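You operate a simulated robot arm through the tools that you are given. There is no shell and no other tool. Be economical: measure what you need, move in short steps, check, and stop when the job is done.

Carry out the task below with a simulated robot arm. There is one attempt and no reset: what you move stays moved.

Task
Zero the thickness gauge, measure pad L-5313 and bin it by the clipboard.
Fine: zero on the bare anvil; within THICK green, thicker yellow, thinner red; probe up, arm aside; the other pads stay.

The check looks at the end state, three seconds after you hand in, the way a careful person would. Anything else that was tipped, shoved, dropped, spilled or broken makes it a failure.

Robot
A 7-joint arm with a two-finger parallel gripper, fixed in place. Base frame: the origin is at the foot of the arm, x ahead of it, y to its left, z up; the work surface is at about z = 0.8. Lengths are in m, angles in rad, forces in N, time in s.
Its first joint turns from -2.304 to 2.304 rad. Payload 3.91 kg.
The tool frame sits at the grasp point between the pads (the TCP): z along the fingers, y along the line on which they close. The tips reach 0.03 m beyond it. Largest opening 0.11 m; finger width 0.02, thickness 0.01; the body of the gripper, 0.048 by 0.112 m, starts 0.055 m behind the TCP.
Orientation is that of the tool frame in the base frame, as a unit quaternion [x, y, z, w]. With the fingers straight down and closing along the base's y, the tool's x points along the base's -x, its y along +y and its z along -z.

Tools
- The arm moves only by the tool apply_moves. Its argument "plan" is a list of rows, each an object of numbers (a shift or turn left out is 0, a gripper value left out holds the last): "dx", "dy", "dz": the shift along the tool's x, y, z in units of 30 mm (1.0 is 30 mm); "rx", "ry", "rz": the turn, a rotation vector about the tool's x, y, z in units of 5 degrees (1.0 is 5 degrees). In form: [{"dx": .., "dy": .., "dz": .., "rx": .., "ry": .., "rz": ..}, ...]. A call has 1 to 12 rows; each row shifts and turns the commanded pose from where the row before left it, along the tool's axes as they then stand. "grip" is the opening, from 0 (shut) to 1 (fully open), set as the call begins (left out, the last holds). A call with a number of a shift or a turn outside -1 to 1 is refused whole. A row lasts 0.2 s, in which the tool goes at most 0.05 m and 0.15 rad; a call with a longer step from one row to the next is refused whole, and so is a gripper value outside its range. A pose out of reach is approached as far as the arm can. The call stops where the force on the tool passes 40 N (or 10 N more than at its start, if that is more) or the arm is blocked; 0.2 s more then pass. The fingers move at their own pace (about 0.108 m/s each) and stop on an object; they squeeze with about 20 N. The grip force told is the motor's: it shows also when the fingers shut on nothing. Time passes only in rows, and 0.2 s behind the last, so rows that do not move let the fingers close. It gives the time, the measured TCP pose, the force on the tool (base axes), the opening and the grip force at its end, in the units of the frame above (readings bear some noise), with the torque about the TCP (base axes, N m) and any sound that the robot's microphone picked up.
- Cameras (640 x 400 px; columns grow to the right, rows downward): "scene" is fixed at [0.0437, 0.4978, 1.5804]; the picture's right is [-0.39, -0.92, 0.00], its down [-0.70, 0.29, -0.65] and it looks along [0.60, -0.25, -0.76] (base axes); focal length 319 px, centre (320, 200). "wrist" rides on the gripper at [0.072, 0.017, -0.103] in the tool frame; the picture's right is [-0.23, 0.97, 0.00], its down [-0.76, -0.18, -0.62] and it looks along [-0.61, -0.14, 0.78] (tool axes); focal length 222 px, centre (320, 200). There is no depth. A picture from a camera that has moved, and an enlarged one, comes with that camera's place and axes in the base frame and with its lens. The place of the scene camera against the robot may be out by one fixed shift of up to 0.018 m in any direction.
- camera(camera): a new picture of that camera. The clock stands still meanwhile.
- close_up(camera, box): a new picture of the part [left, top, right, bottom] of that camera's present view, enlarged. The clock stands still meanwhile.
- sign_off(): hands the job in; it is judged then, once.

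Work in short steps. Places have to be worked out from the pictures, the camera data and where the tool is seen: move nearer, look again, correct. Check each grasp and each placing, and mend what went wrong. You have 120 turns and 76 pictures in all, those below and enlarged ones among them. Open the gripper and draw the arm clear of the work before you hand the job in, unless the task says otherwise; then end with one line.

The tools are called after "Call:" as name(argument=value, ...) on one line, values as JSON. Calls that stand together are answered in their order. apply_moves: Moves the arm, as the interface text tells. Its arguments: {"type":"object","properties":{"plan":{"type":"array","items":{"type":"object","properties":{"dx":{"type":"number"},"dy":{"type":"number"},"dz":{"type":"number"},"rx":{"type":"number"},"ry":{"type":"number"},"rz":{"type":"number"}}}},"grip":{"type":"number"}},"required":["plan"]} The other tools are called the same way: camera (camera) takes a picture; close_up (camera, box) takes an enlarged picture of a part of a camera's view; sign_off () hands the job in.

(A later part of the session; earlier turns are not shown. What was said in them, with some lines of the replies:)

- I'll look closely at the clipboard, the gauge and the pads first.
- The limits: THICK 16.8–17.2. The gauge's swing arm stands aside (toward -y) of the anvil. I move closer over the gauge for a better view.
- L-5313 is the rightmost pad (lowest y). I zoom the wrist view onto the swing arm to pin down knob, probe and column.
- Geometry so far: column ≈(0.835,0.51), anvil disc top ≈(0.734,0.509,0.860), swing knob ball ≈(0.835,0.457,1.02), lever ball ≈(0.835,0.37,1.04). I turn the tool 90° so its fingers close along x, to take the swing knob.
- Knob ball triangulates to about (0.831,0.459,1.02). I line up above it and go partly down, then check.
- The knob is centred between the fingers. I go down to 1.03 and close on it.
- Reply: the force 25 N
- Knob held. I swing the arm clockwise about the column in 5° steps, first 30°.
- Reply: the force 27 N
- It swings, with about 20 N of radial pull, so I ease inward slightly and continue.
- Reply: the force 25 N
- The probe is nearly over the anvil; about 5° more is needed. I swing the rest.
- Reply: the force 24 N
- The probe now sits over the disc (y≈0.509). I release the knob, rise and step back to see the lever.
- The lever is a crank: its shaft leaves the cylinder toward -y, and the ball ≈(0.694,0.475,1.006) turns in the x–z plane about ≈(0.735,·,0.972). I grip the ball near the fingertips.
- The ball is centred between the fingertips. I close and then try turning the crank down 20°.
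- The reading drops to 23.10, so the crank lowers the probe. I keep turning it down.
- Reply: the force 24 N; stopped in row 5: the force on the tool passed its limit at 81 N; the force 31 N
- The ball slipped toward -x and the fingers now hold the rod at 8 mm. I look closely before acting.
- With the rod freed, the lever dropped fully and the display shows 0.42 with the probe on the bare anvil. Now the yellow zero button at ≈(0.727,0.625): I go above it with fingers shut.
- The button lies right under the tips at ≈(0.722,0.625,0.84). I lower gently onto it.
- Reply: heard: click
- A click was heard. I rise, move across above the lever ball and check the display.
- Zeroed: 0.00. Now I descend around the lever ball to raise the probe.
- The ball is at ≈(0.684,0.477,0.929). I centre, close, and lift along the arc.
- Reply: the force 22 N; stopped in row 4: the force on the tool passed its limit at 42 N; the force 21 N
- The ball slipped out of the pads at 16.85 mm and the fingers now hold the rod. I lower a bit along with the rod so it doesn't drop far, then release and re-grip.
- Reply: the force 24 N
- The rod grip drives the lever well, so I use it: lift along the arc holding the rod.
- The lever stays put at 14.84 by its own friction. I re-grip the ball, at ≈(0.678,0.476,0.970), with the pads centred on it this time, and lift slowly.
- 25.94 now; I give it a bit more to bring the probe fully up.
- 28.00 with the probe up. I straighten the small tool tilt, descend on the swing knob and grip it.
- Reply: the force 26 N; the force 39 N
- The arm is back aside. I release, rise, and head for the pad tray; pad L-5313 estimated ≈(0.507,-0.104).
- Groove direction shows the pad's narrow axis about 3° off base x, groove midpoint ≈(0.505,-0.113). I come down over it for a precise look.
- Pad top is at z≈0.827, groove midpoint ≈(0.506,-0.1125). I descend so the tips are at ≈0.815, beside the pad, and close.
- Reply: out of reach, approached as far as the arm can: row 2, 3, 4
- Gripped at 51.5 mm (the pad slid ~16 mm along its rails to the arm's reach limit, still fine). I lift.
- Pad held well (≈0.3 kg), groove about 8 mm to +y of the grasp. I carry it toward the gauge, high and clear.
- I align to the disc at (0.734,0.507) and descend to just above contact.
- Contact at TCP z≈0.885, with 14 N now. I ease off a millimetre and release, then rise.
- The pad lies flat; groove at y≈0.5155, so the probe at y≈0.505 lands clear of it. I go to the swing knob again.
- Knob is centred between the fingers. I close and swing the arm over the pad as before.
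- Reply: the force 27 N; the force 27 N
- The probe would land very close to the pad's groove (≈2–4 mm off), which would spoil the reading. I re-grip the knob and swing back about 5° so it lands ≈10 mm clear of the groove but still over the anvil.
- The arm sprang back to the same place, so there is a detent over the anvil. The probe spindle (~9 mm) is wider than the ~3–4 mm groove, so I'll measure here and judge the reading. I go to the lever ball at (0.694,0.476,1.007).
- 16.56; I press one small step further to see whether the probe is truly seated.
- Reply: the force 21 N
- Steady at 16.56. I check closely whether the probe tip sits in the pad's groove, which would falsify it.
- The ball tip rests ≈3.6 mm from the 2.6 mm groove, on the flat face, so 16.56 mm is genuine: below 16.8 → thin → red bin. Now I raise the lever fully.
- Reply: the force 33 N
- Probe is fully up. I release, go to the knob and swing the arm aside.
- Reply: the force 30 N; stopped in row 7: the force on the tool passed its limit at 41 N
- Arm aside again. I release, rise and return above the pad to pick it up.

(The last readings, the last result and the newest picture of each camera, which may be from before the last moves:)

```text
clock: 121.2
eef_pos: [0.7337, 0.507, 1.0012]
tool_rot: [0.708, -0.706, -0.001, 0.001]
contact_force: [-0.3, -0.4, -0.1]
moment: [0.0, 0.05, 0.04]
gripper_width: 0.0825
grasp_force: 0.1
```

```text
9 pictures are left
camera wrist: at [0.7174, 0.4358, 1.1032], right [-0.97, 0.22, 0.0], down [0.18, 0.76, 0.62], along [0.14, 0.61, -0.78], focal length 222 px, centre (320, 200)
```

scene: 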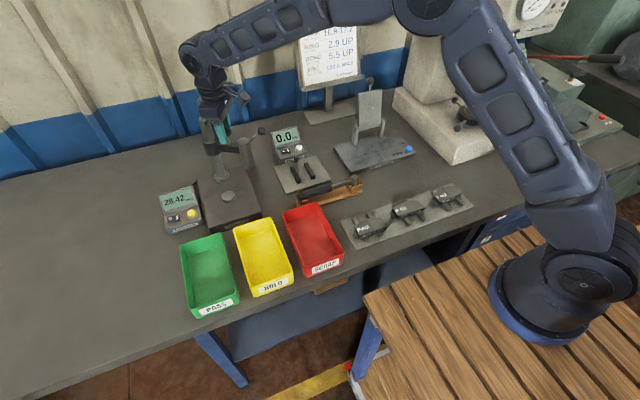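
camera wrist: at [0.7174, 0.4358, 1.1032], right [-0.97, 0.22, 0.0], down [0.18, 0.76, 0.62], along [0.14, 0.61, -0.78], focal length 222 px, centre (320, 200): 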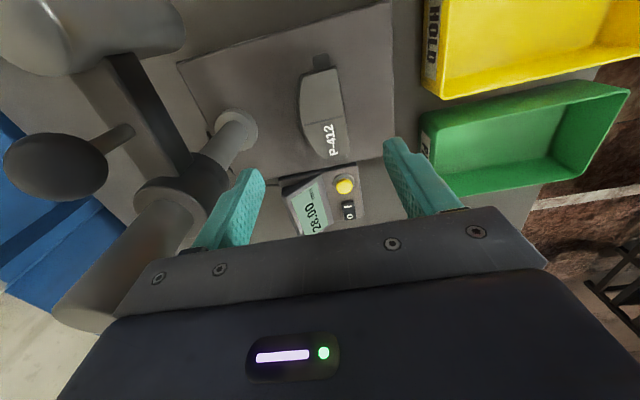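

The pad hasn't moved. I descend, grip and lift it.

Call:
apply_moves(plan=[{"dz": 1}, {"dz": 1}, {"dz": 1}, {"dz": 0.6}, {"dz": 0.3}, {}])

Call:
apply_moves(plan=[{}, {}, {}], grip=0)

Call:
apply_moves(plan=[{"dz": -0.5}, {"dz": -1}, {"dz": -1}, {"dz": -1}, {"dz": -1}, {"dz": -1}, {"dy": 1}, {"dy": 1}, {"dy": 1}, {"dy": 1}, {}])

```text
clock: 122.6
eef_pos: [0.7337, 0.5081, 0.8837]
tool_rot: [0.708, -0.706, -0.001, 0.001]
contact_force: [0.0, 0.8, 0.4]
moment: [0.0, -0.02, -0.01]
gripper_width: 0.0825
grasp_force: 0.0
```

```text
clock: 123.4
eef_pos: [0.7335, 0.5094, 0.8834]
tool_rot: [0.708, -0.706, 0.0, 0.001]
contact_force: [-1.3, 0.1, 0.1]
moment: [-0.07, -0.04, -0.02]
gripper_width: 0.0516
grasp_force: 19.7
```

```text
clock: 125.8
eef_pos: [0.6144, 0.5068, 1.0487]
tool_rot: [0.709, -0.706, -0.001, 0.001]
contact_force: [0.2, -0.1, -3.4]
moment: [0.0, -0.02, 0.0]
gripper_width: 0.0514
grasp_force: 20.1
```

The pad is held (51.4 mm, ≈3 N). I turn the tool 90° so the pad's long side runs along the bin, and move toward the red bin at ≈(0.54,0.33).

Call:
apply_moves(plan=[{"rz": 1}, {"rz": 1}, {"rz": 1}, {"rz": 1}, {"rz": 1}, {"rz": 1}, {"rz": 1}, {"rz": 1}, {"rz": 1}, {"rz": 1}, {"rz": 1}, {"rz": 1}])

Call:
apply_moves(plan=[{"rz": 1}, {"rz": 1}, {"rz": 1}, {"rz": 1}, {"rz": 1}, {"rz": 1}, {"dy": -1}, {"dy": -1}, {"dy": -1}, {"dy": -1}, {"dy": -1, "dx": 0.6}, {"dy": -0.8, "dx": 0.6}])

Call:
camera(camera="wrist")

Call:
close_up(camera="scene", box=[220, 160, 380, 290])

```text
clock: 128.4
eef_pos: [0.6135, 0.5083, 1.0477]
tool_rot: [-0.26, 0.966, 0.001, -0.001]
contact_force: [-0.3, -0.7, -2.4]
moment: [-0.04, 0.0, -0.02]
gripper_width: 0.0515
grasp_force: 20.2
```

```text
clock: 131.0
eef_pos: [0.5785, 0.3331, 1.0497]
tool_rot: [-0.001, 1.0, 0.0, -0.001]
contact_force: [-0.8, -1.2, -2.6]
moment: [-0.03, 0.0, 0.0]
gripper_width: 0.0515
grasp_force: 20.1
```

```text
8 pictures are left
camera wrist: at [0.5066, 0.3504, 1.1524], right [0.22, 0.97, 0.0], down [0.76, -0.18, 0.62], along [0.61, -0.14, -0.78], focal length 222 px, centre (320, 200)
```

wrist: 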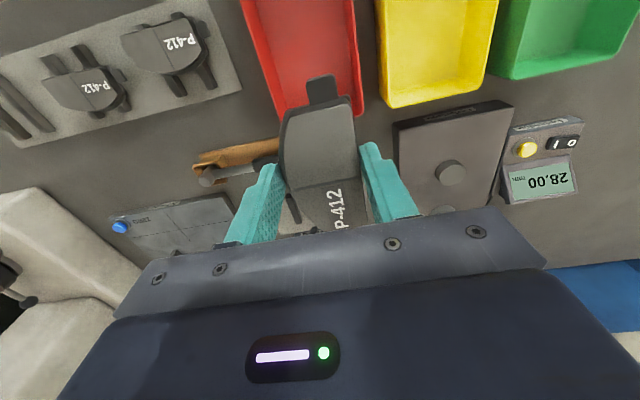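

```text
3.08 times, centred on (300, 225) of scene
camera zoom: at [0.0437, 0.4978, 1.5804], right [-0.39, -0.92, 0.0], down [-0.7, 0.29, -0.65], along [0.6, -0.25, -0.76], focal length 980 px, centre (382, 123)
```

zoom: 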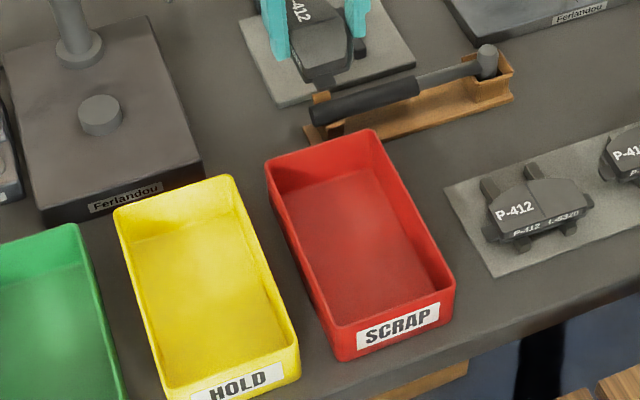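

The red SCRAP bin spans x≈0.42–0.60, y≈0.277–0.386. I move to (0.512,0.331) and lower into it.

Call:
apply_moves(plan=[{"dx": 1}, {"dx": 1}, {"dx": 0.2, "dy": -0.05}, {"dz": 1}, {"dz": 1}, {"dz": 1}, {"dz": 0.8}, {}])

Call:
close_up(camera="scene", box=[220, 160, 380, 290])

```text
clock: 132.8
eef_pos: [0.5107, 0.3345, 0.9365]
tool_rot: [-0.001, 1.0, 0.0, -0.001]
contact_force: [0.4, 0.0, -2.8]
moment: [-0.01, 0.01, 0.0]
gripper_width: 0.0519
grasp_force: 20.2
```

```text
3.08 times, centred on (300, 225) of scene
camera zoom: at [0.0437, 0.4978, 1.5804], right [-0.39, -0.92, 0.0], down [-0.7, 0.29, -0.65], along [0.6, -0.25, -0.76], focal length 980 px, centre (382, 123)
```

zoom: 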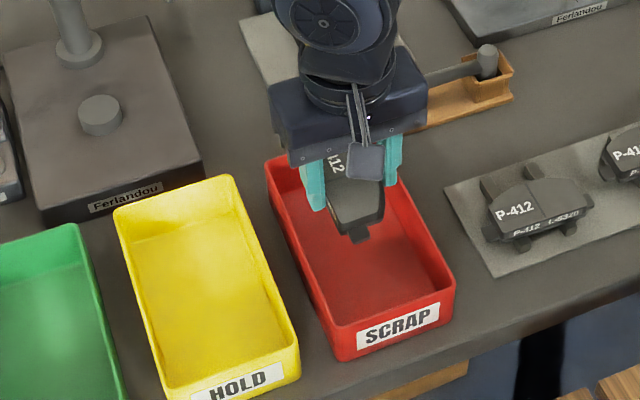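

Slightly left of centre; I shift 4 mm toward -y and lower into the bin.

Call:
apply_moves(plan=[{"dy": -0.14}, {"dz": 0.8}, {"dz": 0.8}, {"dz": 0.6}, {"dz": 0.2}, {}])

Call:
apply_moves(plan=[{"dz": 0.1}, {"dz": 0.1}, {"dz": 0.1}, {}])

```text
clock: 134.2
eef_pos: [0.5123, 0.327, 0.8634]
tool_rot: [-0.001, 1.0, 0.0, -0.001]
contact_force: [0.2, 0.4, -3.4]
moment: [0.0, -0.02, -0.05]
gripper_width: 0.0515
grasp_force: 20.2
```

```text
clock: 135.2
eef_pos: [0.512, 0.3286, 0.8558]
tool_rot: [-0.002, 1.0, 0.001, -0.001]
contact_force: [0.1, 0.0, -2.3]
moment: [-0.02, 0.02, -0.03]
gripper_width: 0.0515
grasp_force: 20.1
```

Call:
apply_moves(plan=[{"dz": 0.1}, {"dz": 0.1}, {}])

Call:
apply_moves(plan=[{"dz": 0.07}, {}])

Call:
apply_moves(plan=[{"dz": 0.07}, {}])

```text
clock: 136.0
eef_pos: [0.5111, 0.3276, 0.8476]
tool_rot: [-0.002, 1.0, -0.001, 0.0]
contact_force: [-0.3, -0.5, -2.3]
moment: [0.01, 0.04, -0.03]
gripper_width: 0.0515
grasp_force: 19.8
```

```text
clock: 136.6
eef_pos: [0.5112, 0.3297, 0.8468]
tool_rot: [-0.002, 1.0, 0.0, -0.001]
contact_force: [0.3, 0.8, -2.8]
moment: [-0.04, -0.01, 0.01]
gripper_width: 0.0518
grasp_force: 19.7
```

```text
clock: 137.2
eef_pos: [0.5113, 0.3293, 0.8434]
tool_rot: [-0.002, 1.0, 0.0, -0.001]
contact_force: [-0.3, 0.4, -2.3]
moment: [0.01, 0.03, 0.01]
gripper_width: 0.0515
grasp_force: 19.8
```

Call:
apply_moves(plan=[{"dz": 0.07}, {}])

Call:
apply_moves(plan=[{"dz": 0.05}, {}])

```text
clock: 137.8
eef_pos: [0.5117, 0.3289, 0.8415]
tool_rot: [-0.002, 1.0, 0.0, -0.001]
contact_force: [-0.2, 0.6, -2.3]
moment: [0.0, 0.02, 0.01]
gripper_width: 0.0518
grasp_force: 20.0
```

```text
clock: 138.4
eef_pos: [0.5123, 0.3283, 0.841]
tool_rot: [-0.001, 1.0, -0.001, 0.0]
contact_force: [-0.8, 0.5, -2.8]
moment: [0.0, -0.02, -0.06]
gripper_width: 0.0517
grasp_force: 19.8
```

The pad bottom is within a few millimetres of the bin floor; one more nudge, then I open a little and rise.

Call:
apply_moves(plan=[{"dz": 0.06}, {}])

Call:
apply_moves(plan=[{}, {}, {"dz": -0.5}, {"dz": -1}, {"dz": -1}, {"dz": -1}, {"dz": -1}, {"dz": -1}, {"dz": -1}, {}], grip=0.56)

Call:
apply_moves(plan=[{"dz": -1, "dy": -0.8}, {"dz": -1, "dy": -1}, {"dy": -1}, {"dy": -1}, {"dy": -1}, {"dy": -1}, {}])

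Call:
camera(camera="scene")

```text
clock: 139.0
eef_pos: [0.5111, 0.3272, 0.8382]
tool_rot: [-0.001, 1.0, 0.0, -0.001]
contact_force: [0.0, -0.4, -3.7]
moment: [-0.02, 0.01, 0.0]
gripper_width: 0.0518
grasp_force: 19.8
```

```text
clock: 141.2
eef_pos: [0.5127, 0.3281, 1.0337]
tool_rot: [-0.002, 1.0, 0.001, -0.001]
contact_force: [0.1, -0.4, -1.0]
moment: [-0.02, 0.0, 0.04]
gripper_width: 0.0616
grasp_force: 0.0
```

```text
clock: 142.8
eef_pos: [0.5125, 0.1536, 1.0933]
tool_rot: [-0.002, 1.0, 0.0, -0.001]
contact_force: [0.0, 0.2, -0.4]
moment: [-0.03, 0.0, 0.02]
gripper_width: 0.0616
grasp_force: 0.0
```

```text
5 pictures are left
```

scene: 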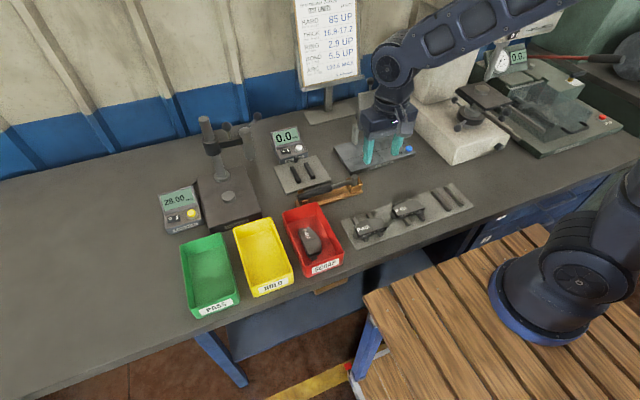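

The pad is in the red bin, the gauge reads 28.00 and its arm is aside. I do a last check on the clipboard row and the bin.

Call:
close_up(camera="scene", box=[290, 0, 370, 50])

Call:
close_up(camera="scene", box=[190, 110, 350, 280])

```text
8.00 times, centred on (330, 25) of scene
camera zoom: at [0.0437, 0.4978, 1.5804], right [-0.39, -0.92, 0.0], down [-0.7, 0.29, -0.65], along [0.6, -0.25, -0.76], focal length 2549 px, centre (240, 1600)
```

zoom: 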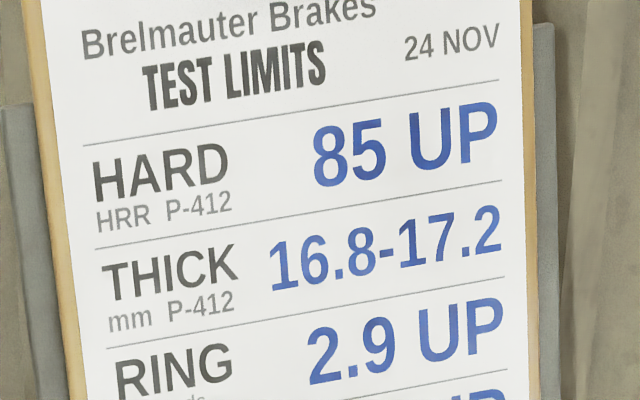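

```text
2.35 times, centred on (270, 195) of scene
camera zoom: at [0.0437, 0.4978, 1.5804], right [-0.39, -0.92, 0.0], down [-0.7, 0.29, -0.65], along [0.6, -0.25, -0.76], focal length 750 px, centre (438, 212)
```

zoom: 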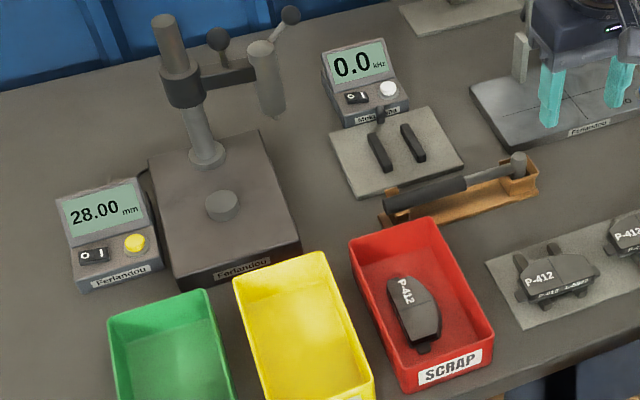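

All is in order: the limit is 16.8–17.2, the pad measured 16.56 mm and lies in the red bin. The probe is up, both arms are clear and the other pads are untouched. I hand in.

Call:
sign_off()

```text
The job is handed in.
```

I zeroed the gauge on the bare anvil; pad L-5313 measured 16.56 mm, under the 16.8–17.2 THICK limit, so it is in the red SCRAP bin, with the probe up and the gauge arm swung aside.
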